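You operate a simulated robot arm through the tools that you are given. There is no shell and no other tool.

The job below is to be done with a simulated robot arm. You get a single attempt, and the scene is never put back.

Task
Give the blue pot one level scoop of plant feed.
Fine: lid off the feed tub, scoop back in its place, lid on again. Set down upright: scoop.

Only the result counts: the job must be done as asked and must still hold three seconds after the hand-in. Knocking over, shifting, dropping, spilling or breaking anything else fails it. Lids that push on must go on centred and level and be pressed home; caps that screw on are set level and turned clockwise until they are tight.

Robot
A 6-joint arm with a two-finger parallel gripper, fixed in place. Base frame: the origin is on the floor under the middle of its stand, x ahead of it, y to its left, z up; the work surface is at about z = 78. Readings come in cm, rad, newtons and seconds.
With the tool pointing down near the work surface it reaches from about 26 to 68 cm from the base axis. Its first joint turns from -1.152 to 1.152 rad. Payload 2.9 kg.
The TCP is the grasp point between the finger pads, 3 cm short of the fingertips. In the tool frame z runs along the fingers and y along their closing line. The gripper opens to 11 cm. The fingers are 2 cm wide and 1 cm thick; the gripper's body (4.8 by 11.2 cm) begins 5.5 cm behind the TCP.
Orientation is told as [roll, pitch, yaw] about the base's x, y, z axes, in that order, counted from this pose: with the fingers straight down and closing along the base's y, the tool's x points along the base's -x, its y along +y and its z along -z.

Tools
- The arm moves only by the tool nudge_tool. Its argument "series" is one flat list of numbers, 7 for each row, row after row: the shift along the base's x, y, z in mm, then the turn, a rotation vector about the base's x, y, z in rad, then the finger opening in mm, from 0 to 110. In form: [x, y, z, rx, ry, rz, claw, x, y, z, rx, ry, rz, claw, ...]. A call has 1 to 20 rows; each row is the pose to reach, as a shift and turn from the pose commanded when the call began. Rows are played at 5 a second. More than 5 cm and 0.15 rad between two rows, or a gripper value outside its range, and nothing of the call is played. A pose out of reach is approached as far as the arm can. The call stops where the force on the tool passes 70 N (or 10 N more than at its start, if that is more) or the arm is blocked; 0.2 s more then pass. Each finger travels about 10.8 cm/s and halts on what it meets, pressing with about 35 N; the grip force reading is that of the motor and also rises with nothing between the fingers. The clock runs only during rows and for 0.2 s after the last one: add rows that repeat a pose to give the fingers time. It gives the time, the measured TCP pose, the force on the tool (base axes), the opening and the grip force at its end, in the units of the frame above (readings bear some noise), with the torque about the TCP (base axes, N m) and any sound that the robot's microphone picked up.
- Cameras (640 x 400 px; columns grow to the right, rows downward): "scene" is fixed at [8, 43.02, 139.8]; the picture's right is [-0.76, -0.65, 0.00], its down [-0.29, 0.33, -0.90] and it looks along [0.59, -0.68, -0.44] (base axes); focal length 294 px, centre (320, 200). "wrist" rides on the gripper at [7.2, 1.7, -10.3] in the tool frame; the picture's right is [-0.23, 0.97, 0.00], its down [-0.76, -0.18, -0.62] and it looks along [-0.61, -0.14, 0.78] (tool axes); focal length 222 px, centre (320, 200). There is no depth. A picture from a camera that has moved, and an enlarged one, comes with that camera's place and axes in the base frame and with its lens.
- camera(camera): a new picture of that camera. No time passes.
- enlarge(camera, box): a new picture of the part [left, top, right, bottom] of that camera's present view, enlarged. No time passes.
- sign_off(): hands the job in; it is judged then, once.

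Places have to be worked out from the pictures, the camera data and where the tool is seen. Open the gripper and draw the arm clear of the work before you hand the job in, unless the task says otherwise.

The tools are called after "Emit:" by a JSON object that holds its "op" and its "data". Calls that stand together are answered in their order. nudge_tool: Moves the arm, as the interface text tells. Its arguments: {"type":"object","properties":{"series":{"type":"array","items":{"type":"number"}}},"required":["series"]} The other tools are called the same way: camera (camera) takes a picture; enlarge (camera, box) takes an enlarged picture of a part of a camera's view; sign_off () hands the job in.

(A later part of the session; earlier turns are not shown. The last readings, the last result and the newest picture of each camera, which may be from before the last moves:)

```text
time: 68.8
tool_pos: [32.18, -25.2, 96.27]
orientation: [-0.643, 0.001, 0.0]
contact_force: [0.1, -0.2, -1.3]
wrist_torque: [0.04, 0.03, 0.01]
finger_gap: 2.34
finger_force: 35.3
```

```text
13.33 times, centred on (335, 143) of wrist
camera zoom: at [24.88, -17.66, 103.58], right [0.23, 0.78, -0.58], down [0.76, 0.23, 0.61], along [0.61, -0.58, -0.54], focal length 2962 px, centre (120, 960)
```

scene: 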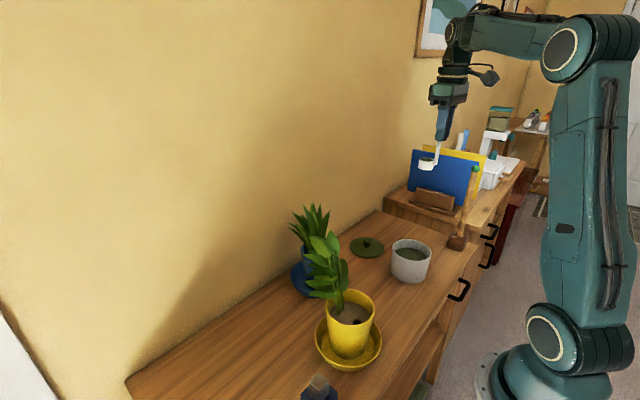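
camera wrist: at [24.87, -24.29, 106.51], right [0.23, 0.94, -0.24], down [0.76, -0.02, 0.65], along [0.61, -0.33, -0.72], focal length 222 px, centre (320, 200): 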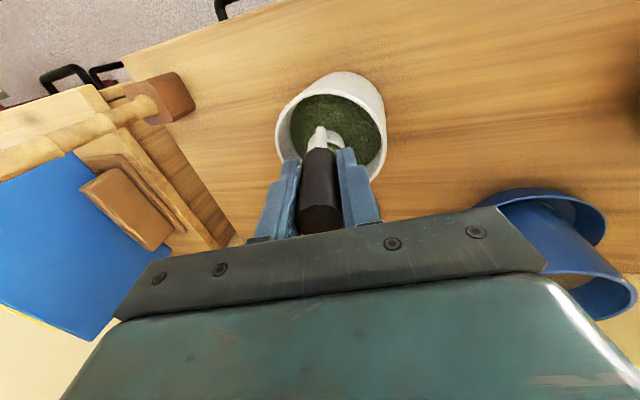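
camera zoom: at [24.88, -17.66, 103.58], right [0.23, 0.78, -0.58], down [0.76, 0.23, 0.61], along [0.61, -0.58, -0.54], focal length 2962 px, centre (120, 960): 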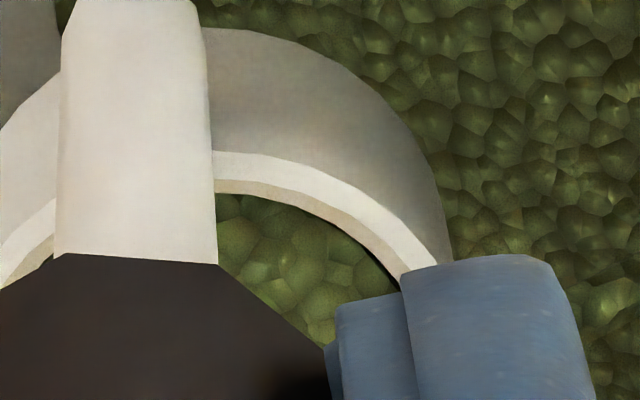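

A stream is running off the lip into the tub, so it's actively shedding. I'll bring it back to level right away.

Emit:
{"op": "nudge_tool", "data": {"series": [0, -12, 2, 0.14, 0, 0, 10, 0, -25, 4, 0.28, 0, 0, 10, 0, -38, 6, 0.42, 0, 0, 10, 0, -50, 8, 0.56, 0, 0, 10, 0, -57, 9, 0.64, 0, 0, 10, 0, -57, 9, 0.64, 0, 0, 10]}}

Emit:
{"op": "enlarge", "data": {"camera": "scene", "box": [406, 240, 420, 252]}}

Emit:
{"op": "enlarge", "data": {"camera": "wrist", "box": [315, 128, 355, 158]}}

```text
time: 70.2
tool_pos: [32.29, -30.91, 96.99]
orientation: [0.0, 0.0, -0.001]
contact_force: [0.4, 0.5, -0.7]
wrist_torque: [-0.03, 0.02, -0.01]
finger_gap: 2.33
finger_force: 34.9
```

```text
16.00 times, centred on (413, 246) of scene
camera zoom: at [8.0, 43.01, 139.8], right [-0.76, -0.65, 0.0], down [-0.29, 0.33, -0.9], along [0.59, -0.68, -0.44], focal length 4696 px, centre (-1168, -536)
```

zoom: 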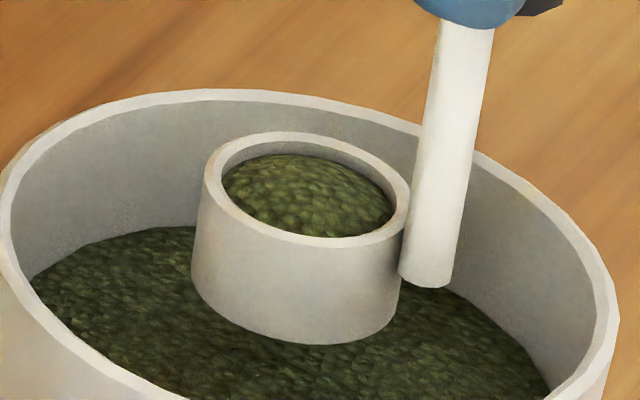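

```text
13.33 times, centred on (335, 143) of wrist
camera zoom: at [24.94, -29.24, 107.45], right [0.23, 0.97, 0.0], down [0.76, -0.18, 0.62], along [0.61, -0.14, -0.78], focal length 2962 px, centre (120, 960)
```

zoom: 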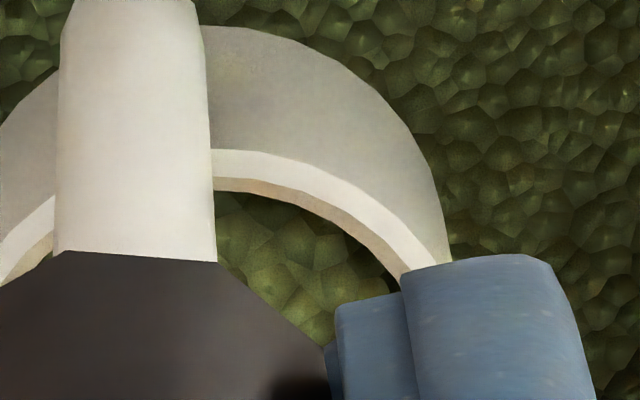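

The surface now sits about level, slightly below the rim at the back edge. I'll raise it again for a silhouette check before committing.

Emit:
{"op": "nudge_tool", "data": {"series": [0, 0, 5, 0, 0, 0, 10, 0, 0, 15, 0, 0, 0, 10, 0, 0, 30, 0, 0, 0, 10, 0, 0, 46, 0, 0, 0, 10, 0, 0, 62, 0, 0, 0, 10, 0, 0, 78, 0, 0, 0, 10, 0, 0, 94, 0, 0, 0, 10, 0, 0, 110, 0, 0, 0, 10, 0, 0, 126, 0, 0, 0, 10, 0, 0, 142, 0, 0, 0, 10, 0, 0, 158, 0, 0, 0, 10, 0, 0, 174, 0, 0, 0, 10, 0, 0, 190, 0, 0, 0, 10, 0, 0, 206, 0, 0, 0, 10, 0, 0, 222, 0, 0, 0, 10, 0, 0, 238, 0, 0, 0, 10, 0, 0, 252, 0, 0, 0, 10, 0, 0, 264, 0, 0, 0, 10, 0, 0, 270, 0, 0, 0, 10, 0, 0, 270, 0, 0, 0, 10]}}

Emit:
{"op": "enlarge", "data": {"camera": "scene", "box": [410, 145, 450, 180]}}

Emit:
{"op": "enlarge", "data": {"camera": "scene", "box": [416, 152, 436, 168]}}

```text
time: 74.4
tool_pos: [32.11, -30.98, 124.05]
orientation: [-0.001, 0.0, 0.0]
contact_force: [-0.4, -0.2, -0.7]
wrist_torque: [0.02, 0.02, 0.04]
finger_gap: 2.37
finger_force: 35.4
```

```text
11.43 times, centred on (430, 162) of scene
camera zoom: at [8.0, 43.02, 139.8], right [-0.76, -0.65, 0.0], down [-0.29, 0.33, -0.9], along [0.59, -0.68, -0.44], focal length 3355 px, centre (-937, 629)
```

zoom: 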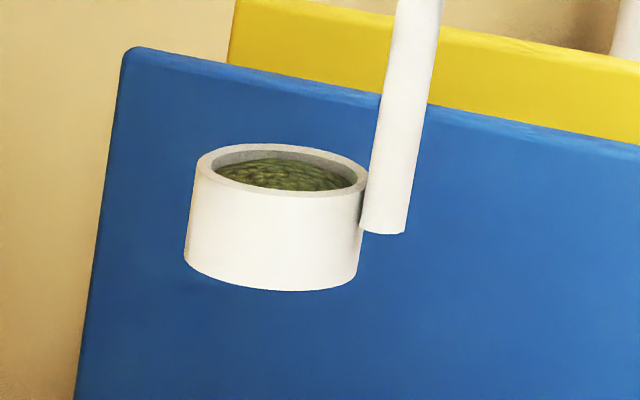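

```text
16.00 times, centred on (426, 160) of scene
camera zoom: at [8.0, 43.02, 139.8], right [-0.76, -0.65, 0.0], down [-0.29, 0.33, -0.9], along [0.59, -0.68, -0.44], focal length 4696 px, centre (-1376, 840)
```

zoom: 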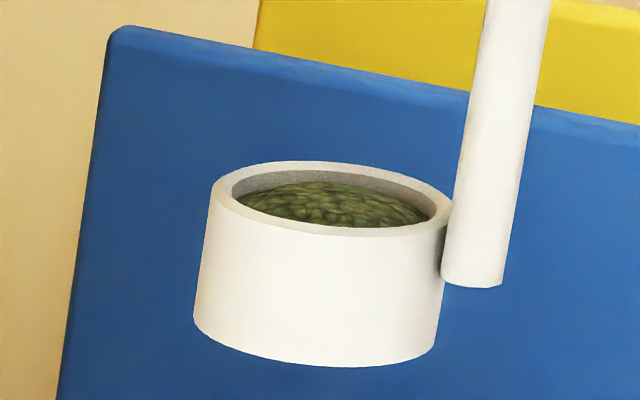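

The back inner wall now shows about 2.5 mm, so it's roughly 90% full, a bit under level; the 0.55 rad tilt gave a closer result. I'll go back and re-dip, then level at 0.55 rad only.

Emit:
{"op": "nudge_tool", "data": {"series": [0, 0, -6, 0, 0, 0, 10, 0, 0, -20, 0, 0, 0, 10, 0, 0, -38, 0, 0, 0, 10, 0, 0, -56, 0, 0, 0, 10, 0, 0, -74, 0, 0, 0, 10, 0, 0, -92, 0, 0, 0, 10, 0, 0, -110, 0, 0, 0, 10, 0, 0, -128, 0, 0, 0, 10, 0, 0, -146, 0, 0, 0, 10, 0, 0, -164, 0, 0, 0, 10, 0, 0, -182, 0, 0, 0, 10, 0, 0, -200, 0, 0, 0, 10, 0, 0, -218, 0, 0, 0, 10, 0, 0, -236, 0, 0, 0, 10, 0, 0, -252, 0, 0, 0, 10, 0, 0, -264, 0, 0, 0, 10, 0, 0, -270, 0, 0, 0, 10, 0, 0, -270, 0, 0, 0, 10]}}

Emit:
{"op": "enlarge", "data": {"camera": "scene", "box": [385, 200, 440, 275]}}

Emit:
{"op": "enlarge", "data": {"camera": "wrist", "box": [240, 70, 400, 190]}}

```text
time: 78.2
tool_pos: [32.08, -30.91, 97.12]
orientation: [-0.001, -0.002, 0.0]
contact_force: [-0.2, -0.3, -1.6]
wrist_torque: [0.02, 0.03, 0.04]
finger_gap: 2.31
finger_force: 35.3
```

```text
5.33 times, centred on (412, 238) of scene
camera zoom: at [8.0, 43.02, 139.8], right [-0.76, -0.65, 0.0], down [-0.29, 0.33, -0.9], along [0.59, -0.68, -0.44], focal length 1566 px, centre (-173, 0)
```

zoom: 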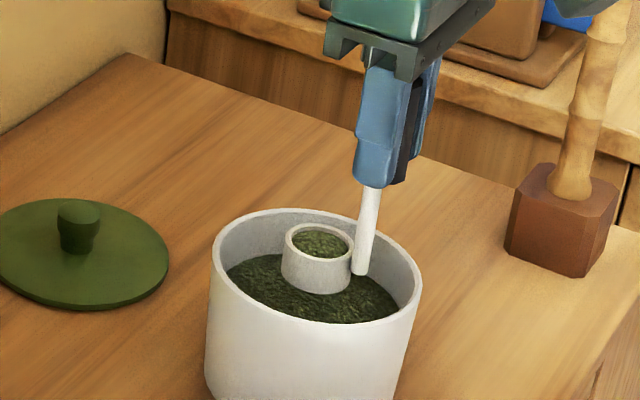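

```text
3.33 times, centred on (320, 130) of wrist
camera zoom: at [24.85, -29.19, 107.46], right [0.23, 0.97, 0.0], down [0.76, -0.18, 0.62], along [0.61, -0.14, -0.78], focal length 740 px, centre (320, 433)
```

zoom: 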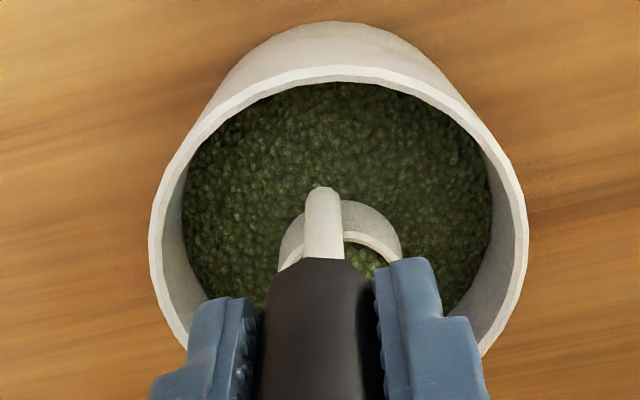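

Positioned over the feed again, I'll plunge the cup straight down until it's buried, hold, and raise it slowly.

Emit:
{"op": "nudge_tool", "data": {"series": [0, 0, -8, 0, 0, 0, 10, 0, 0, -16, 0, 0, 0, 10, 0, 0, -24, 0, 0, 0, 10, 0, 0, -32, 0, 0, 0, 10, 0, 0, -40, 0, 0, 0, 10, 0, 0, -48, 0, 0, 0, 10, 0, 0, -55, 0, 0, 0, 10, 0, 0, -55, 0, 0, 0, 10, 0, 0, -55, 0, 0, 0, 10, 0, 0, -48, 0, 0, 0, 10, 0, 0, -41, 0, 0, 0, 10, 0, 0, -34, 0, 0, 0, 10, 0, 0, -27, 0, 0, 0, 10, 0, 0, -20, 0, 0, 0, 10, 0, 0, -13, 0, 0, 0, 10, 0, 0, -6, 0, 0, 0, 10, 0, 0, 0, 0, 0, 0, 10, 0, 0, 0, 0, 0, 0, 10]}}

Emit:
{"op": "enlarge", "data": {"camera": "scene", "box": [406, 236, 420, 250]}}

```text
time: 82.0
tool_pos: [32.16, -30.96, 97.05]
orientation: [-0.001, 0.001, 0.0]
contact_force: [-0.1, 0.5, -1.3]
wrist_torque: [0.02, 0.04, -0.01]
finger_gap: 2.32
finger_force: 35.0
```

```text
16.00 times, centred on (413, 243) of scene
camera zoom: at [8.0, 43.02, 139.8], right [-0.76, -0.65, 0.0], down [-0.29, 0.33, -0.9], along [0.59, -0.68, -0.44], focal length 4696 px, centre (-1168, -488)
```

zoom: 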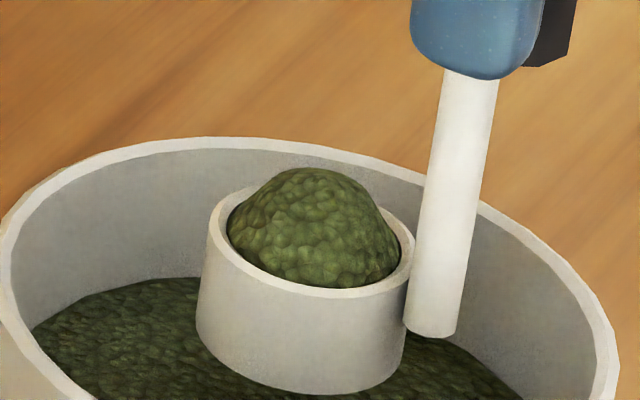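

It's heaped again as expected. I'll tilt to 0.55 rad as before and hold to let the excess run off.

Emit:
{"op": "nudge_tool", "data": {"series": [0, 10, 0, -0.1, 0, 0, 10, 0, 19, -1, -0.2, 0, 0, 10, 0, 28, -3, -0.3, 0, 0, 10, 0, 37, -4, -0.4, 0, 0, 10, 0, 42, -5, -0.45, 0, 0, 10, 0, 46, -6, -0.5, 0, 0, 10, 0, 50, -7, -0.55, 0, 0, 10, 0, 50, -7, -0.55, 0, 0, 10]}}

Emit:
{"op": "enlarge", "data": {"camera": "scene", "box": [400, 235, 425, 258]}}

```text
time: 83.8
tool_pos: [32.21, -25.87, 96.39]
orientation: [-0.551, 0.0, 0.0]
contact_force: [0.8, -0.1, -0.8]
wrist_torque: [0.01, 0.02, 0.01]
finger_gap: 2.34
finger_force: 35.0
```

```text
16.00 times, centred on (412, 246) of scene
camera zoom: at [8.0, 43.02, 139.8], right [-0.76, -0.65, 0.0], down [-0.29, 0.33, -0.9], along [0.59, -0.68, -0.44], focal length 4696 px, centre (-1160, -544)
```

zoom: 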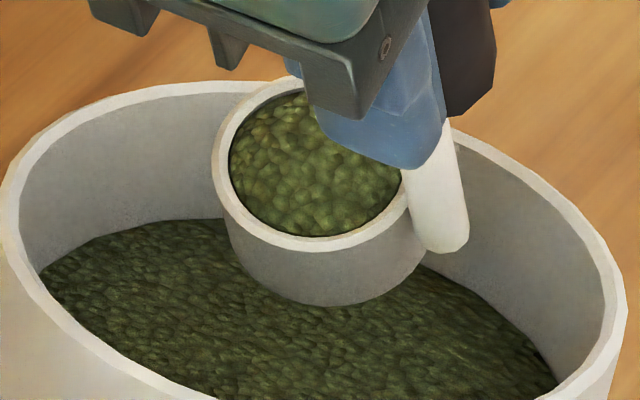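

No stream is visible at this tilt. I'll return to upright and compare the surface.

Emit:
{"op": "nudge_tool", "data": {"series": [0, -8.5, 2, 0.1, 0, 0, 10, 0, -17.5, 4, 0.2, 0, 0, 10, 0, -26.5, 5, 0.3, 0, 0, 10, 0, -36, 6, 0.4, 0, 0, 10, 0, -45, 7, 0.5, 0, 0, 10, 0, -50, 7, 0.55, 0, 0, 10, 0, -50, 7, 0.55, 0, 0, 10]}}

Emit:
{"op": "enlarge", "data": {"camera": "scene", "box": [406, 236, 420, 250]}}

```text
time: 85.4
tool_pos: [32.12, -30.97, 96.96]
orientation: [0.004, 0.001, -0.001]
contact_force: [0.2, 0.1, -1.2]
wrist_torque: [0.05, 0.04, 0.03]
finger_gap: 2.33
finger_force: 34.8
```

```text
16.00 times, centred on (413, 243) of scene
camera zoom: at [8.0, 43.01, 139.8], right [-0.76, -0.65, 0.0], down [-0.29, 0.33, -0.9], along [0.59, -0.68, -0.44], focal length 4696 px, centre (-1168, -488)
```

zoom: 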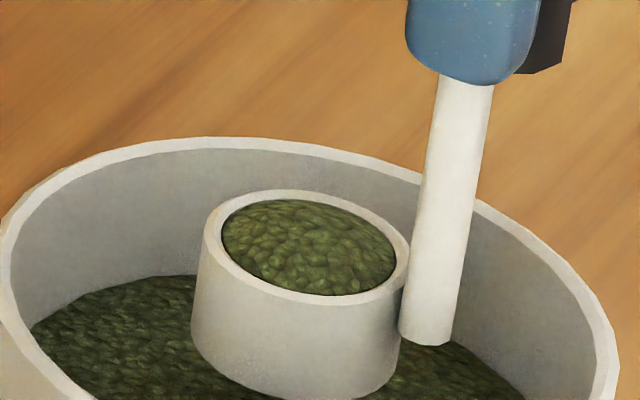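

The surface is again about flush with the rim, so I accept this as a level scoop. Now I'll lift it slowly and carry it level toward the blue pot, yawing about -0.35 rad on the way.

Emit:
{"op": "nudge_tool", "data": {"series": [0, 0, 4, 0, 0, 0, 10, 0, 0, 12, 0, 0, 0, 10, 0, 0, 24, 0, 0, 0, 10, 0, 0, 37, 0, 0, 0, 10, 0, 0, 50, 0, 0, 0, 10, 0, 0, 63, 0, 0, 0, 10, 0, 0, 76, 0, 0, 0, 10, 0, 0, 89, 0, 0, 0, 10, 0, 0, 102, 0, 0, 0, 10, 0, 0, 115, 0, 0, 0, 10, 0, 0, 125, 0, 0, 0, 10, 0, 0, 130, 0, 0, 0, 10, 0, 0, 130, 0, 0, 0, 10]}}

Emit:
{"op": "enlarge", "data": {"camera": "scene", "box": [405, 190, 440, 225]}}

```text
time: 88.2
tool_pos: [32.17, -31.0, 109.97]
orientation: [0.0, 0.001, 0.0]
contact_force: [0.0, -0.7, -0.8]
wrist_torque: [0.01, 0.02, 0.02]
finger_gap: 2.35
finger_force: 35.1
```

```text
11.43 times, centred on (422, 208) of scene
camera zoom: at [8.0, 43.02, 139.8], right [-0.76, -0.65, 0.0], down [-0.29, 0.33, -0.9], along [0.59, -0.68, -0.44], focal length 3355 px, centre (-851, 114)
```

zoom: 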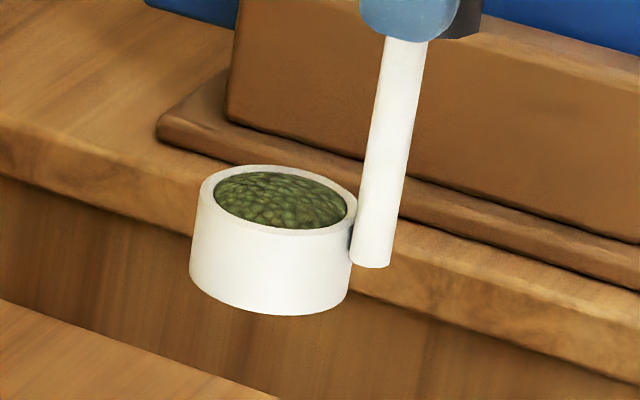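

The feed remains flush and stable. I'll move toward the pot, level, with a gradual yaw.

Emit:
{"op": "nudge_tool", "data": {"series": [2, 4, 0, 0, 0, -0.01, 10, 6, 13, 0, 0, 0, -0.03, 10, 12, 26, 0, 0, 0, -0.055, 10, 18, 39, 0, 0, 0, -0.08, 10, 24, 52, 0, 0, 0, -0.105, 10, 30, 65, 0, 0, 0, -0.13, 10, 36, 78, 0, 0, 0, -0.155, 10, 42, 91, 0, 0, 0, -0.18, 10, 48, 104, 0, 0, 0, -0.205, 10, 54, 117, 0, 0, 0, -0.23, 10, 60, 130, 0, 0, 0, -0.255, 10, 66, 143, 0, 0, 0, -0.28, 10, 72, 156, 0, 0, 0, -0.305, 10, 78, 167, 0, 0, 0, -0.33, 10, 82, 175, 0, 0, 0, -0.345, 10, 83, 178, 0, 0, 0, -0.349, 10, 83, 178, 0, 0, 0, -0.349, 10]}}

Emit:
{"op": "camera", "data": {"camera": "wrist"}}

Emit:
{"op": "camera", "data": {"camera": "scene"}}

```text
time: 91.8
tool_pos: [40.43, -13.08, 110.0]
orientation: [0.0, -0.001, -0.348]
contact_force: [-0.7, -0.7, -0.8]
wrist_torque: [0.03, -0.01, 0.01]
finger_gap: 2.34
finger_force: 35.2
```

```text
taken
camera wrist: at [34.17, -9.05, 120.44], right [0.55, 0.84, 0.0], down [0.65, -0.43, 0.62], along [0.52, -0.34, -0.78], focal length 222 px, centre (320, 200)
```

wrist: 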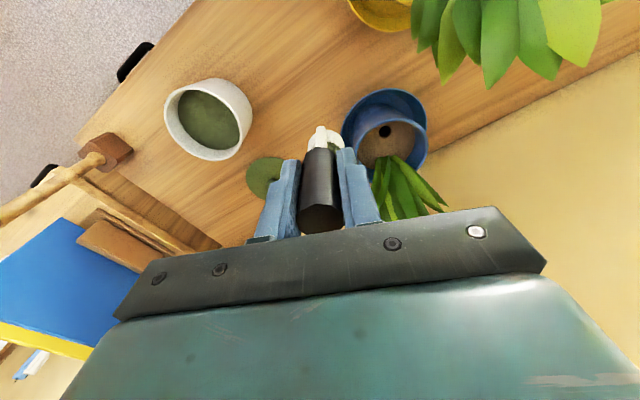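

```text
taken
```

scene: 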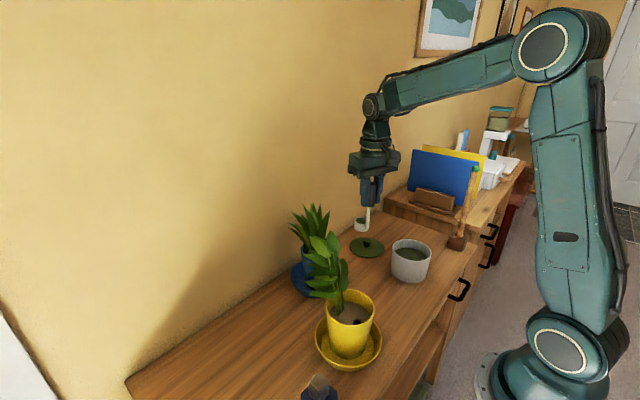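

The wrist appears to have a bend limit, so I'll pour tangentially past the plant with the tool pointing outward and to the left (yaw about -45°), with the lip over the bare soil near (50.6, -6). First I'll yaw further and move to the pre-pour spot, keeping the scoop level.

Emit:
{"op": "nudge_tool", "data": {"series": [2, 3, -2, 0, 0, -0.03, 10, 5, 8, -6, 0, 0, -0.08, 10, 8, 13, -10, 0, 0, -0.13, 10, 11, 18, -14, 0, 0, -0.18, 10, 14, 23, -18, 0, 0, -0.23, 10, 17, 28, -22, 0, 0, -0.28, 10, 20, 33, -25, 0, 0, -0.33, 10, 23, 38, -28, 0, 0, -0.38, 10, 25, 41, -30, 0, 0, -0.42, 10, 26, 41, -30, 0, 0, -0.437, 10, 26, 41, -30, 0, 0, -0.437, 10]}}

Emit:
{"op": "camera", "data": {"camera": "wrist"}}

Emit:
{"op": "enlarge", "data": {"camera": "scene", "box": [280, 160, 400, 300]}}

```text
time: 94.2
tool_pos: [43.05, -9.04, 107.03]
orientation: [0.0, 0.001, -0.787]
contact_force: [0.4, 0.7, -0.8]
wrist_torque: [0.04, 0.04, 0.0]
finger_gap: 2.36
finger_force: 34.8
```

```text
taken
camera wrist: at [39.09, -2.71, 117.39], right [0.85, 0.53, 0.0], down [0.41, -0.66, 0.62], along [0.33, -0.53, -0.78], focal length 222 px, centre (320, 200)
```

wrist: 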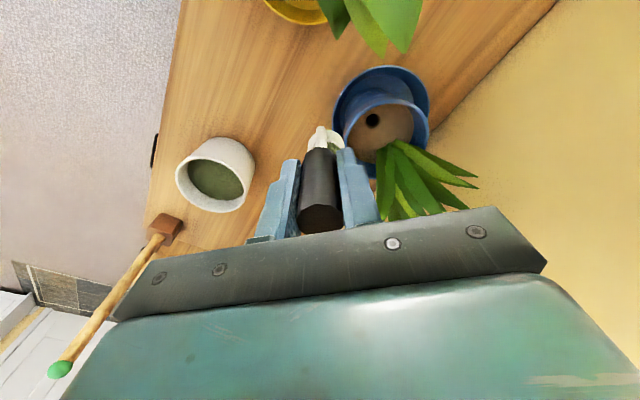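

```text
2.86 times, centred on (340, 230) of scene
camera zoom: at [8.0, 43.02, 139.8], right [-0.76, -0.65, 0.0], down [-0.29, 0.33, -0.9], along [0.59, -0.68, -0.44], focal length 839 px, centre (263, 114)
```

zoom: 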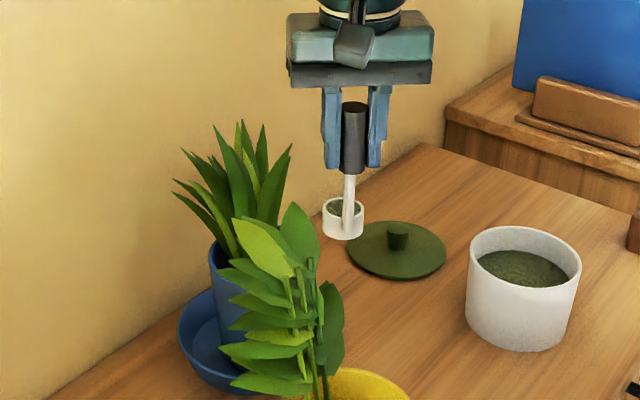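

This view shows the pot from a new angle. I'll zoom in to locate its rim, soil and leaves precisely.

Emit:
{"op": "enlarge", "data": {"camera": "wrist", "box": [300, 50, 500, 230]}}

Emit:
{"op": "enlarge", "data": {"camera": "scene", "box": [285, 195, 345, 275]}}

```text
2.22 times, centred on (400, 140) of wrist
camera zoom: at [39.09, -2.71, 117.39], right [0.85, 0.53, 0.0], down [0.41, -0.66, 0.62], along [0.33, -0.53, -0.78], focal length 494 px, centre (142, 333)
```

zoom: 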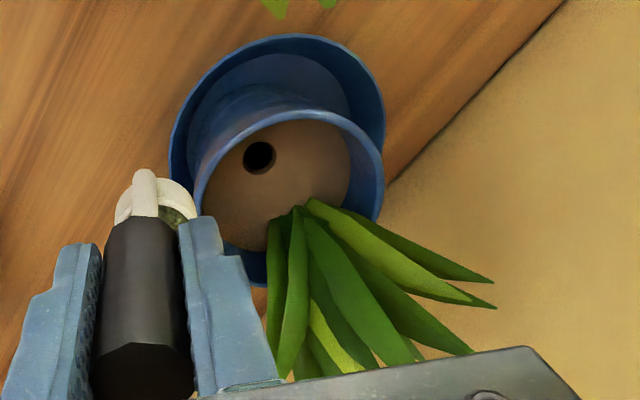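

```text
5.00 times, centred on (315, 235) of scene
camera zoom: at [8.0, 43.02, 139.8], right [-0.76, -0.65, 0.0], down [-0.29, 0.33, -0.9], along [0.59, -0.68, -0.44], focal length 1468 px, centre (345, 25)
```

zoom: 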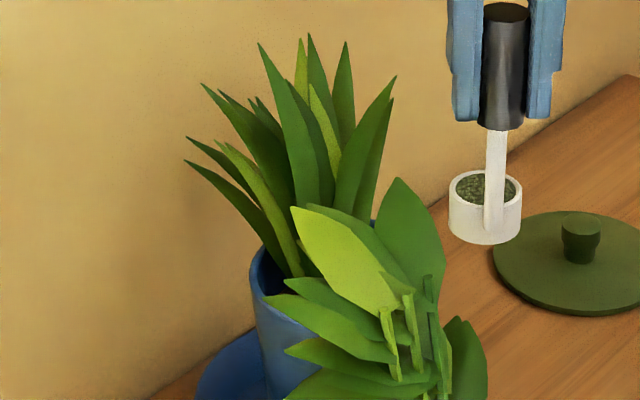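

From both wrist views I now place the pot centre at about (52.8, -8.6), the hole and soil at (50.75, -7.9, 87), and the plant at about (55, -9). The pour lip goes to about (50.4, -6.8, 95). I'll tilt to 0.45 rad (not enough to shed) at the pre-pour spot.

Emit:
{"op": "nudge_tool", "data": {"series": [-2, -3, -2, 0.035, -0.035, 0, 10, -5, -8, -5, 0.085, -0.085, 0, 10, -8, -13, -8, 0.14, -0.14, 0, 10, -11, -18, -11, 0.19, -0.19, 0, 10, -13, -23, -14, 0.24, -0.24, 0, 10, -15, -26, -17, 0.29, -0.29, 0, 10, -16, -27, -17.5, 0.318, -0.318, 0, 10, -16, -27, -17.5, 0.318, -0.318, 0, 10]}}

Emit:
{"op": "camera", "data": {"camera": "wrist"}}

Emit:
{"op": "enlarge", "data": {"camera": "scene", "box": [280, 160, 400, 300]}}

```text
time: 96.0
tool_pos: [41.45, -11.68, 105.3]
orientation: [0.45, 0.001, -0.784]
contact_force: [0.5, 0.4, -0.9]
wrist_torque: [0.01, 0.03, 0.0]
finger_gap: 2.34
finger_force: 35.3
```

```text
taken
camera wrist: at [34.17, -8.67, 115.38], right [0.78, 0.46, 0.42], down [0.23, -0.84, 0.48], along [0.58, -0.28, -0.77], focal length 222 px, centre (320, 200)
```

wrist: 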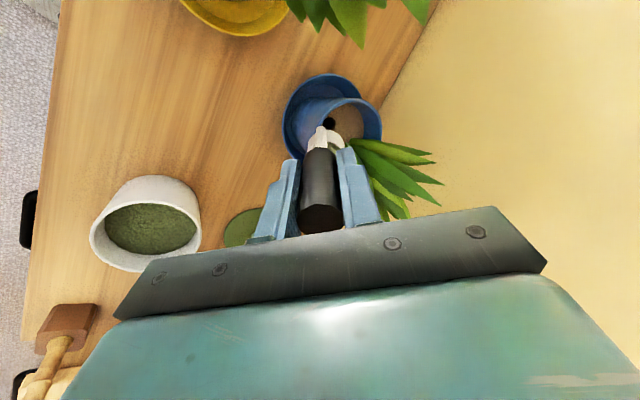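

```text
2.86 times, centred on (340, 230) of scene
camera zoom: at [8.0, 43.02, 139.8], right [-0.76, -0.65, 0.0], down [-0.29, 0.33, -0.9], along [0.59, -0.68, -0.44], focal length 839 px, centre (263, 114)
```

zoom: 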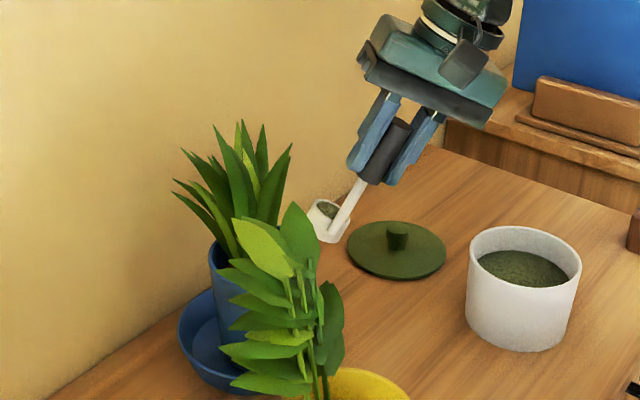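

The tilt was reached cleanly with the feed intact. I'll advance toward the pot along the tangential direction, first 5 cm.

Emit:
{"op": "nudge_tool", "data": {"series": [4, 4, -1, 0, 0, 0, 10, 10, 10, -4, 0, 0, 0, 10, 17, 17, -7, 0, 0, 0, 10, 24, 24, -10, 0, 0, 0, 10, 31, 31, -13, 0, 0, 0, 10, 36, 36, -15, 0, 0, 0, 10, 38, 38, -16, 0, 0, 0, 10, 38, 38, -16, 0, 0, 0, 10]}}

Emit:
{"op": "camera", "data": {"camera": "wrist"}}

Emit:
{"op": "enlarge", "data": {"camera": "scene", "box": [280, 160, 400, 300]}}

```text
time: 97.8
tool_pos: [45.32, -7.85, 103.7]
orientation: [0.451, 0.001, -0.786]
contact_force: [-0.5, 0.9, -1.2]
wrist_torque: [0.0, 0.08, -0.01]
finger_gap: 2.31
finger_force: 34.3
```

```text
taken
camera wrist: at [37.94, -4.84, 113.8], right [0.78, 0.46, 0.42], down [0.23, -0.84, 0.48], along [0.58, -0.28, -0.77], focal length 222 px, centre (320, 200)
```

wrist: 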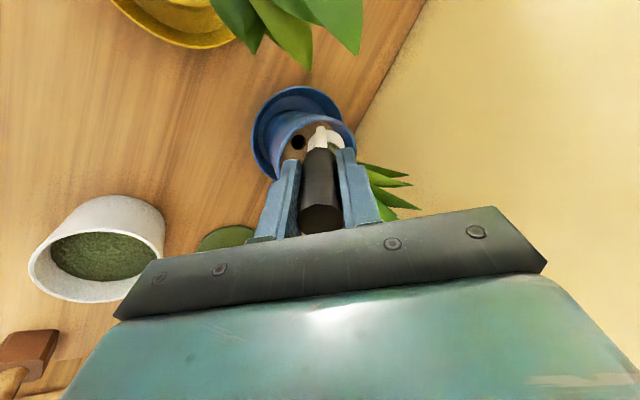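

```text
2.86 times, centred on (340, 230) of scene
camera zoom: at [8.0, 43.02, 139.8], right [-0.76, -0.65, 0.0], down [-0.29, 0.33, -0.9], along [0.59, -0.68, -0.44], focal length 839 px, centre (263, 114)
```

zoom: 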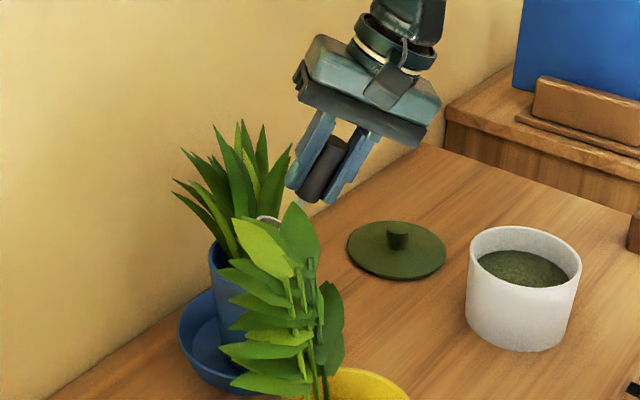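

The cup is approaching the pot. I'll zoom in on the wrist view to check its clearance to the leaves and its place over the soil.

Emit:
{"op": "enlarge", "data": {"camera": "wrist", "box": [240, 75, 420, 215]}}

Emit:
{"op": "enlarge", "data": {"camera": "scene", "box": [330, 195, 390, 265]}}

```text
2.86 times, centred on (330, 145) of wrist
camera zoom: at [37.94, -4.84, 113.8], right [0.78, 0.46, 0.42], down [0.23, -0.84, 0.48], along [0.58, -0.28, -0.77], focal length 635 px, centre (291, 357)
```

zoom: 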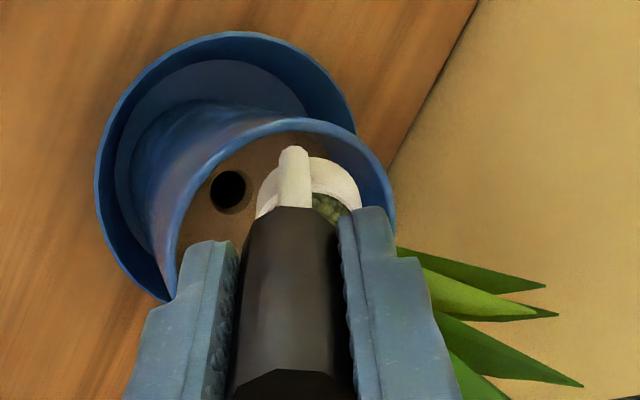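

```text
5.71 times, centred on (360, 230) of scene
camera zoom: at [8.0, 43.02, 139.8], right [-0.76, -0.65, 0.0], down [-0.29, 0.33, -0.9], along [0.59, -0.68, -0.44], focal length 1677 px, centre (91, 29)
```

zoom: 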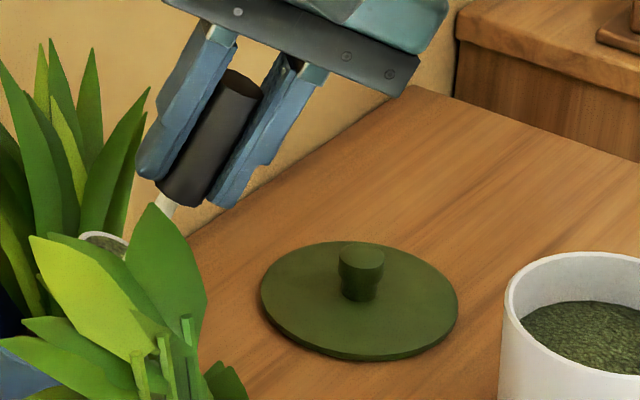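

The cup is entering over the pot with the leaves well to one side. I'll advance the last 2.5 cm so the pouring lip is above the bare soil.

Emit:
{"op": "nudge_tool", "data": {"series": [4, 4, -1, 0, 0, 0, 10, 9, 9, -2, 0, 0, 0, 10, 14, 14, -3, 0, 0, 0, 10, 17, 17.5, -4, 0, 0, 0, 10, 17, 17.5, -4, 0, 0, 0, 10]}}

Emit:
{"op": "enlarge", "data": {"camera": "wrist", "box": [220, 75, 420, 235]}}

Emit:
{"op": "enlarge", "data": {"camera": "scene", "box": [290, 190, 370, 270]}}

```text
time: 99.0
tool_pos: [47.0, -6.05, 103.39]
orientation: [0.45, 0.0, -0.785]
contact_force: [0.0, 0.0, -0.8]
wrist_torque: [0.02, 0.05, -0.02]
finger_gap: 2.34
finger_force: 35.4
```

```text
2.50 times, centred on (320, 155) of wrist
camera zoom: at [39.77, -3.03, 113.4], right [0.78, 0.46, 0.42], down [0.23, -0.84, 0.48], along [0.58, -0.28, -0.77], focal length 555 px, centre (320, 312)
```

zoom: 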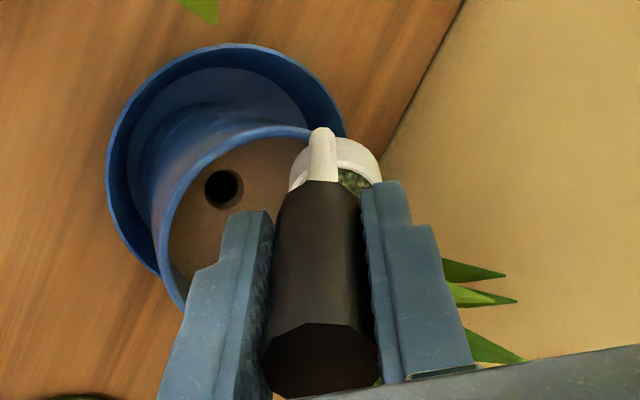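

```text
5.00 times, centred on (330, 230) of scene
camera zoom: at [8.0, 43.02, 139.8], right [-0.76, -0.65, 0.0], down [-0.29, 0.33, -0.9], along [0.59, -0.68, -0.44], focal length 1468 px, centre (270, 50)
```

zoom: 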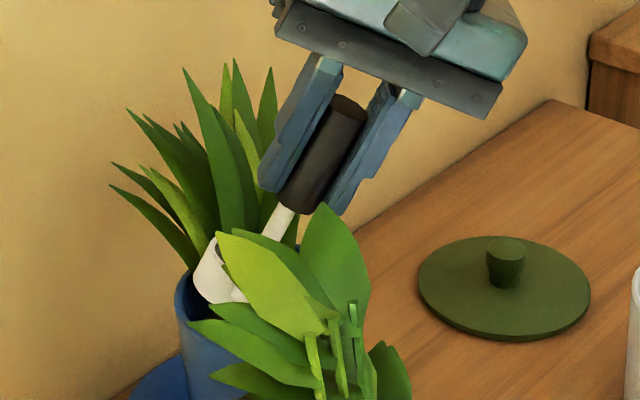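

No contact, and the lip projects onto soil beside the hole with good margin. I'll start pouring, tilting from 0.45 to 0.75 rad about the lip.

Emit:
{"op": "nudge_tool", "data": {"series": [-2.9, -2.9, -1.1, 0.0354, -0.0354, 0, 10, -5.8, -5.8, -2.3, 0.0707, -0.0707, 0, 10, -8.7, -8.7, -3.7, 0.106, -0.106, 0, 10, -11.4, -11.4, -5.4, 0.1414, -0.1414, 0, 10, -14.1, -14.1, -7.2, 0.1768, -0.1768, 0, 10, -16.8, -16.8, -9.2, 0.2121, -0.2121, 0, 10, -16.8, -16.8, -9.2, 0.2121, -0.2121, 0, 10]}}

Emit:
{"op": "enlarge", "data": {"camera": "wrist", "box": [220, 75, 420, 235]}}

Emit:
{"op": "enlarge", "data": {"camera": "scene", "box": [290, 190, 370, 270]}}

```text
time: 100.6
tool_pos: [45.09, -7.71, 102.38]
orientation: [0.751, 0.001, -0.786]
contact_force: [-0.1, 0.4, -0.5]
wrist_torque: [-0.01, 0.06, 0.01]
finger_gap: 2.33
finger_force: 35.1
```

```text
2.50 times, centred on (320, 155) of wrist
camera zoom: at [35.97, -6.73, 111.13], right [0.66, 0.34, 0.66], down [0.15, -0.93, 0.33], along [0.73, -0.13, -0.67], focal length 555 px, centre (320, 312)
```

zoom: 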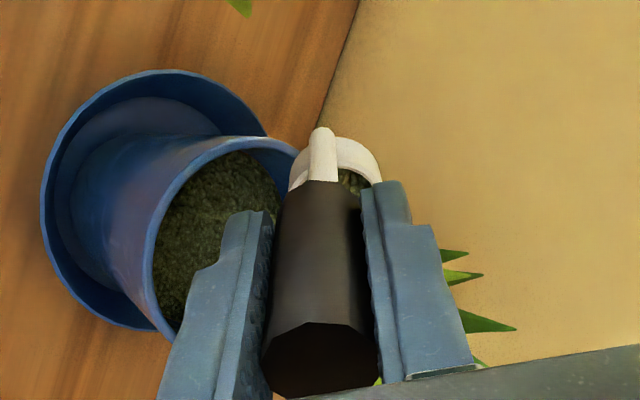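

```text
5.00 times, centred on (330, 230) of scene
camera zoom: at [8.0, 43.02, 139.8], right [-0.76, -0.65, 0.0], down [-0.29, 0.33, -0.9], along [0.59, -0.68, -0.44], focal length 1468 px, centre (270, 50)
```

zoom: 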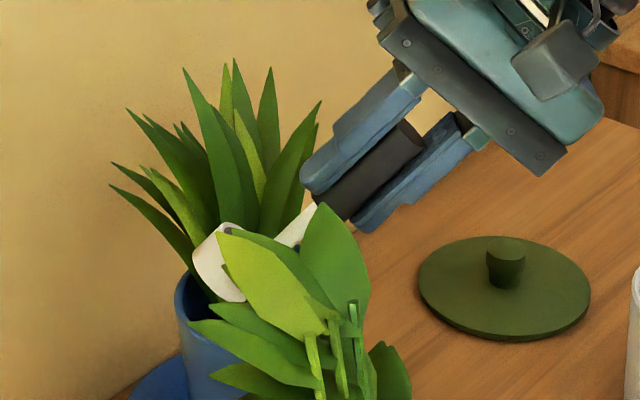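

The soil in the blue pot is now covered with feed, so the stream lands correctly. I'll keep tilting gradually to 1.2 rad about the lip.

Emit:
{"op": "nudge_tool", "data": {"series": [-2.6, -2.6, -2.3, 0.0354, -0.0354, 0, 10, -5.1, -5.1, -4.6, 0.0707, -0.0707, 0, 10, -7.5, -7.5, -7.1, 0.106, -0.106, 0, 10, -9.8, -9.8, -9.9, 0.1414, -0.1414, 0, 10, -12, -12, -12.8, 0.1768, -0.1768, 0, 10, -14.1, -14.1, -15.8, 0.2121, -0.2121, 0, 10, -16.1, -16.1, -19, 0.2475, -0.2475, 0, 10, -18, -18, -22.4, 0.2828, -0.2828, 0, 10, -19.8, -19.8, -25.8, 0.3182, -0.3182, 0, 10, -19.8, -19.8, -25.8, 0.3182, -0.3182, 0, 10]}}

Emit:
{"op": "enlarge", "data": {"camera": "wrist", "box": [180, 75, 420, 235]}}

Emit:
{"op": "enlarge", "data": {"camera": "scene", "box": [290, 190, 390, 280]}}

```text
time: 102.8
tool_pos: [43.3, -9.83, 99.76]
orientation: [1.201, -0.001, -0.785]
contact_force: [1.3, 0.2, -0.3]
wrist_torque: [-0.03, 0.09, 0.0]
finger_gap: 2.36
finger_force: 35.0
```

```text
2.50 times, centred on (300, 155) of wrist
camera zoom: at [31.76, -11.06, 105.19], right [0.41, 0.09, 0.91], down [0.08, -0.99, 0.06], along [0.91, 0.05, -0.42], focal length 555 px, centre (370, 312)
```

zoom: 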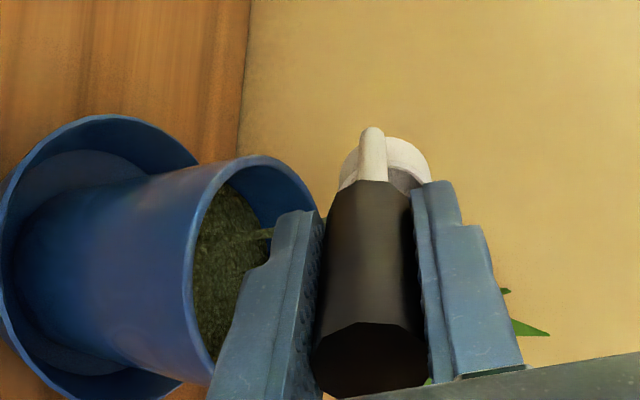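

```text
4.44 times, centred on (340, 235) of scene
camera zoom: at [8.0, 43.02, 139.8], right [-0.76, -0.65, 0.0], down [-0.29, 0.33, -0.9], along [0.59, -0.68, -0.44], focal length 1305 px, centre (231, 44)
```

zoom: 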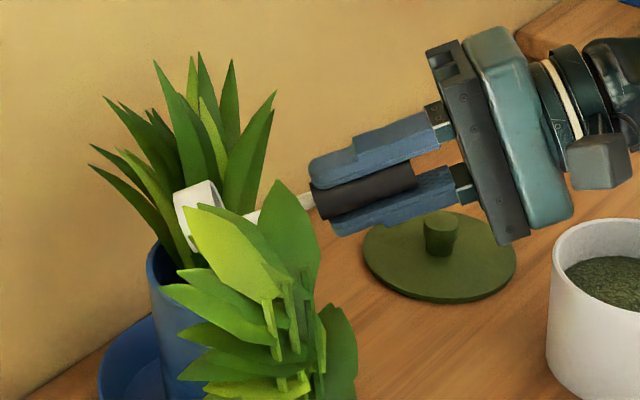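

The stream is falling inside the pot and the cup is mostly empty. I'll continue to 1.5 rad and watch for reach limits.

Emit:
{"op": "nudge_tool", "data": {"series": [-1.6, -1.6, -3.6, 0.0354, -0.0354, 0, 10, -3.1, -3.1, -7.2, 0.0707, -0.0707, 0, 10, -4.5, -4.5, -11, 0.106, -0.106, 0, 10, -5.7, -5.7, -14.9, 0.1414, -0.1414, 0, 10, -6.8, -6.8, -18.9, 0.1768, -0.1768, 0, 10, -7.8, -7.8, -22.9, 0.2121, -0.2121, 0, 10, -7.8, -7.8, -22.9, 0.2121, -0.2121, 0, 10]}}

Emit:
{"op": "enlarge", "data": {"camera": "wrist", "box": [180, 75, 420, 235]}}

Emit:
{"op": "enlarge", "data": {"camera": "scene", "box": [290, 190, 410, 290]}}

```text
time: 104.4
tool_pos: [42.63, -10.41, 97.99]
orientation: [1.45, 0.0, -0.786]
contact_force: [-0.3, -0.3, -0.7]
wrist_torque: [-0.06, 0.1, -0.01]
finger_gap: 2.3
finger_force: 35.6
out of reach, approached as far as the arm can: row 6, 7
```

```text
2.50 times, centred on (300, 155) of wrist
camera zoom: at [30.33, -12.45, 100.93], right [0.24, -0.08, 0.97], down [0.09, -0.99, -0.1], along [0.97, 0.11, -0.24], focal length 555 px, centre (370, 312)
```

zoom: 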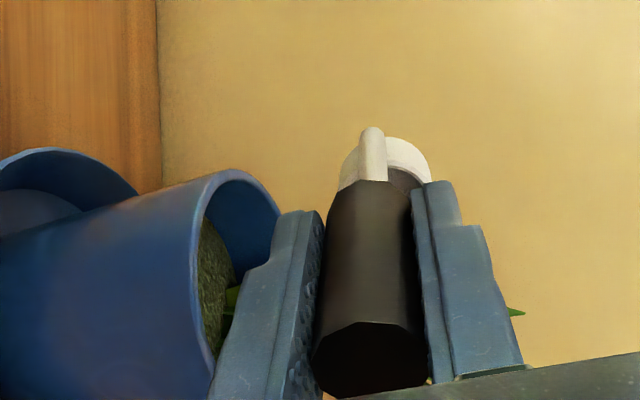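

```text
4.00 times, centred on (350, 240) of scene
camera zoom: at [8.0, 43.02, 139.8], right [-0.76, -0.65, 0.0], down [-0.29, 0.33, -0.9], along [0.59, -0.68, -0.44], focal length 1174 px, centre (200, 40)
```

zoom: 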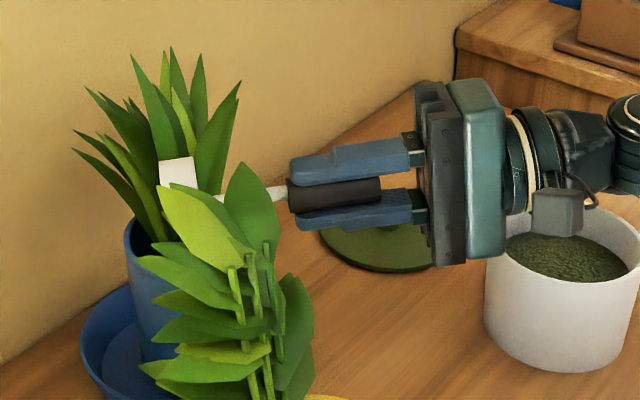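

The reach limit came at 1.45 rad. I'll zoom in to see how much feed remains in the cup.

Emit:
{"op": "enlarge", "data": {"camera": "wrist", "box": [300, 120, 360, 160]}}

Emit:
{"op": "enlarge", "data": {"camera": "scene", "box": [315, 220, 365, 260]}}

```text
10.00 times, centred on (330, 140) of wrist
camera zoom: at [30.33, -12.45, 100.93], right [0.24, -0.08, 0.97], down [0.09, -0.99, -0.1], along [0.97, 0.11, -0.24], focal length 2221 px, centre (220, 800)
```

zoom: 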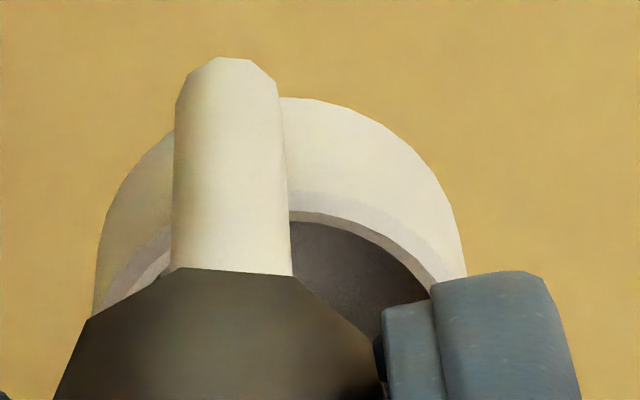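

```text
10.00 times, centred on (340, 240) of scene
camera zoom: at [8.0, 43.02, 139.8], right [-0.76, -0.65, 0.0], down [-0.29, 0.33, -0.9], along [0.59, -0.68, -0.44], focal length 2935 px, centre (120, -200)
```

zoom: 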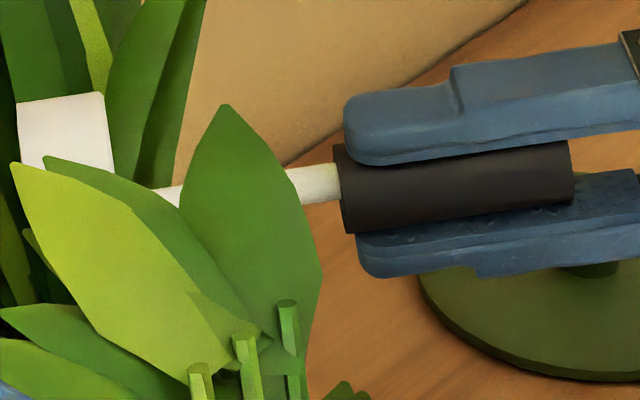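

The visible part of the interior is bare, but the low side is hidden. I'll give a few small vertical shakes at this tilt to free any remainder over the pot.

Emit:
{"op": "nudge_tool", "data": {"series": [0, 0, 5, 0, 0, 0, 10, 0, 0, -3, 0, 0, 0, 10, 0, 0, 5, 0, 0, 0, 10, 0, 0, -3, 0, 0, 0, 10, 0, 0, 5, 0, 0, 0, 10, 0, 0, 0, 0, 0, 0, 10, 0, 0, 0, 0, 0, 0, 10]}}

Emit:
{"op": "camera", "data": {"camera": "wrist"}}

```text
time: 106.0
tool_pos: [42.72, -10.55, 97.96]
orientation: [1.449, 0.0, -0.785]
contact_force: [-0.2, -0.7, -1.7]
wrist_torque: [-0.09, 0.04, 0.03]
finger_gap: 2.33
finger_force: 34.3
```

```text
taken
camera wrist: at [30.44, -12.49, 100.94], right [0.24, -0.08, 0.97], down [0.09, -0.99, -0.1], along [0.97, 0.11, -0.24], focal length 222 px, centre (320, 200)
```

wrist: 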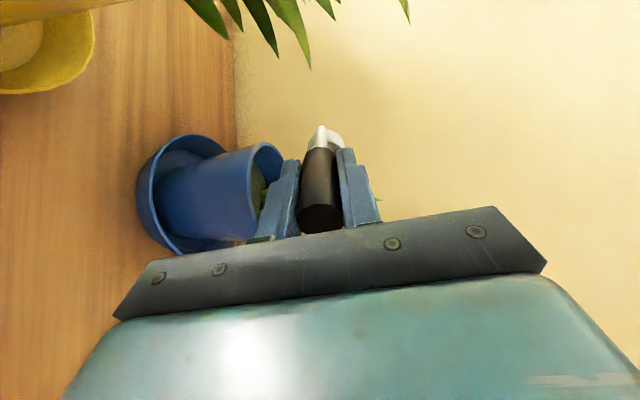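

Now I'll tilt back to 0.45 rad about the lip so I can withdraw and inspect the cup.

Emit:
{"op": "nudge_tool", "data": {"series": [2.3, 2.3, 7.9, -0.0707, 0.0707, 0, 10, 5.2, 5.2, 15.3, -0.1414, 0.1414, 0, 10, 8.6, 8.6, 22.3, -0.2121, 0.2121, 0, 10, 12.5, 12.5, 28.9, -0.2828, 0.2828, 0, 10, 16.8, 16.8, 34.8, -0.3536, 0.3536, 0, 10, 21.5, 21.5, 40.1, -0.4243, 0.4243, 0, 10, 26.6, 26.6, 44.7, -0.495, 0.495, 0, 10, 32, 32, 48.5, -0.5657, 0.5657, 0, 10, 37.6, 37.6, 51.6, -0.6364, 0.6364, 0, 10, 43.4, 43.4, 53.9, -0.7071, 0.7071, 0, 10, 43.4, 43.4, 53.9, -0.7071, 0.7071, 0, 10]}}

Emit:
{"op": "enlarge", "data": {"camera": "wrist", "box": [220, 75, 420, 235]}}

Emit:
{"op": "enlarge", "data": {"camera": "wrist", "box": [300, 120, 360, 160]}}

```text
time: 108.4
tool_pos: [47.07, -6.3, 103.27]
orientation: [0.447, 0.0, -0.785]
contact_force: [-0.4, 0.2, -0.3]
wrist_torque: [0.01, 0.05, 0.02]
finger_gap: 2.32
finger_force: 34.9
```

```text
2.50 times, centred on (320, 155) of wrist
camera zoom: at [39.8, -3.19, 113.36], right [0.78, 0.46, 0.42], down [0.23, -0.84, 0.48], along [0.58, -0.28, -0.77], focal length 555 px, centre (320, 312)
```

zoom: 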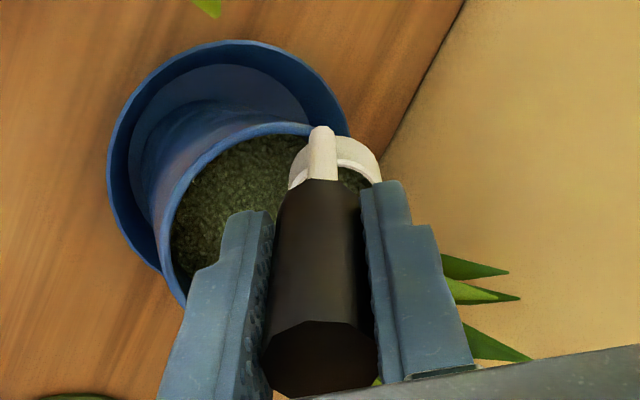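

```text
10.00 times, centred on (330, 140) of wrist
camera zoom: at [39.8, -3.19, 113.36], right [0.78, 0.46, 0.42], down [0.23, -0.84, 0.48], along [0.58, -0.28, -0.77], focal length 2221 px, centre (220, 800)
```

zoom: 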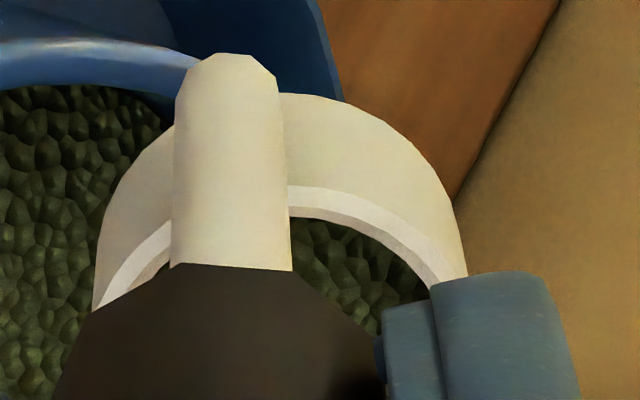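

Feed has landed in the pot, but some still remains in the cup at a lower level. I'll withdraw to the pre-pour spot and level it to judge how much.

Emit:
{"op": "nudge_tool", "data": {"series": [-5, -5, 2, 0, 0, 0, 10, -13, -13, 5, 0, 0, 0, 10, -23, -23, 8, 0, 0, 0, 10, -33, -33, 12, 0, 0, 0, 10, -43, -43, 16, 0, 0, 0, 10, -51, -51, 20, 0, 0, 0, 10, -56, -56, 22, 0, 0, 0, 10, -52, -50, 26, -0.07, 0.07, 0, 10, -48, -44, 30, -0.14, 0.14, 0, 10, -44, -38, 34, -0.21, 0.21, 0, 10, -41, -32, 37, -0.27, 0.27, 0, 10, -40, -29, 38, -0.316, 0.316, 0, 10, -40, -29, 38, -0.316, 0.316, 0, 10]}}

Emit:
{"op": "enlarge", "data": {"camera": "scene", "box": [340, 200, 390, 250]}}

Emit:
{"op": "enlarge", "data": {"camera": "wrist", "box": [300, 50, 500, 230]}}

```text
time: 111.2
tool_pos: [42.92, -9.03, 107.19]
orientation: [0.001, 0.001, -0.785]
contact_force: [-0.6, -0.4, -0.7]
wrist_torque: [0.01, 0.02, -0.01]
finger_gap: 2.31
finger_force: 35.0
```

```text
8.00 times, centred on (365, 225) of scene
camera zoom: at [8.0, 43.02, 139.8], right [-0.76, -0.65, 0.0], down [-0.29, 0.33, -0.9], along [0.59, -0.68, -0.44], focal length 2348 px, centre (-40, 0)
```

zoom: 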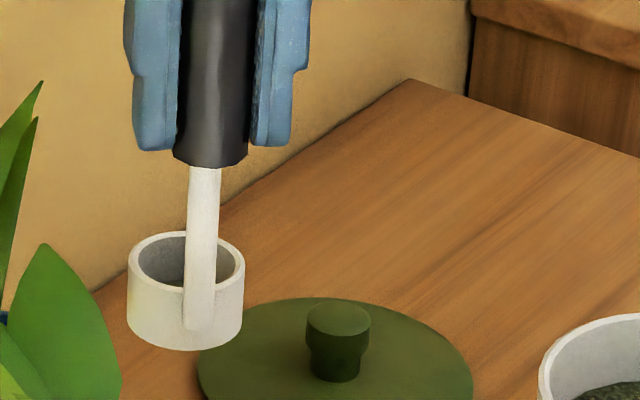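

```text
2.22 times, centred on (400, 140) of wrist
camera zoom: at [39.09, -2.8, 117.49], right [0.85, 0.53, 0.0], down [0.41, -0.66, 0.62], along [0.33, -0.53, -0.78], focal length 494 px, centre (142, 333)
```

zoom: 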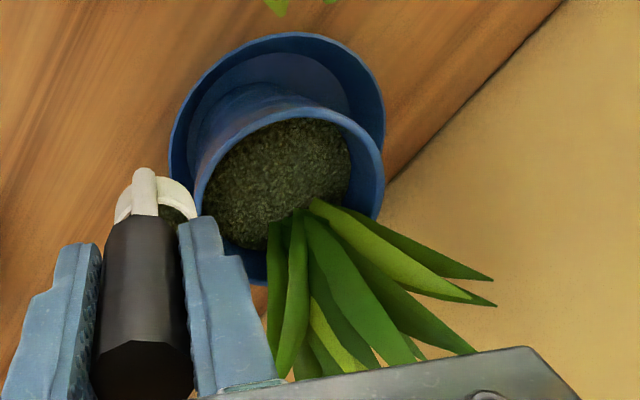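

The pot is covered with feed. I'll zoom in close to see the bottom of the cup.

Emit:
{"op": "enlarge", "data": {"camera": "scene", "box": [354, 226, 374, 246]}}

Emit:
{"op": "enlarge", "data": {"camera": "wrist", "box": [315, 125, 365, 160]}}

```text
16.00 times, centred on (364, 236) of scene
camera zoom: at [8.0, 43.02, 139.8], right [-0.76, -0.65, 0.0], down [-0.29, 0.33, -0.9], along [0.59, -0.68, -0.44], focal length 4696 px, centre (-384, -376)
```

zoom: 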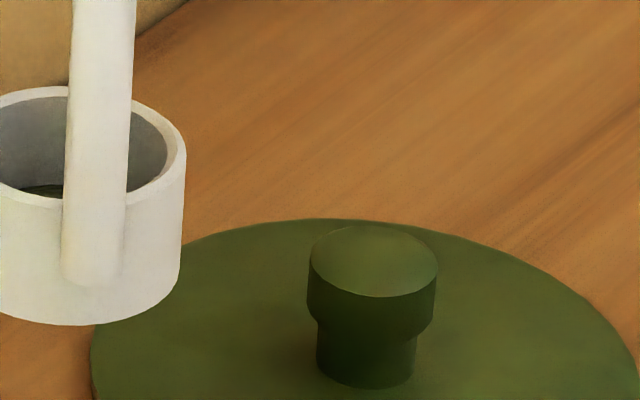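

```text
11.43 times, centred on (340, 142) of wrist
camera zoom: at [39.09, -2.8, 117.49], right [0.85, 0.53, 0.0], down [0.41, -0.66, 0.62], along [0.33, -0.53, -0.78], focal length 2538 px, centre (91, 857)
```

zoom: 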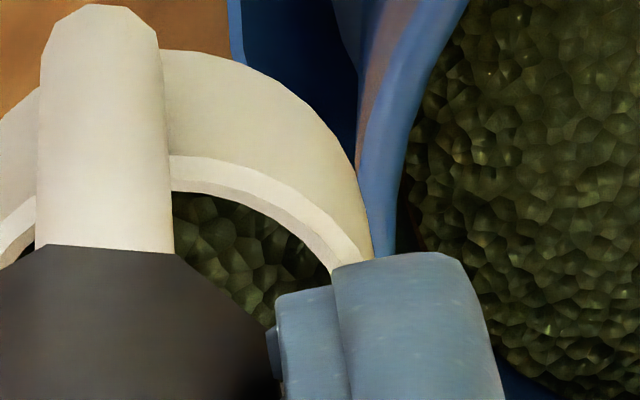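

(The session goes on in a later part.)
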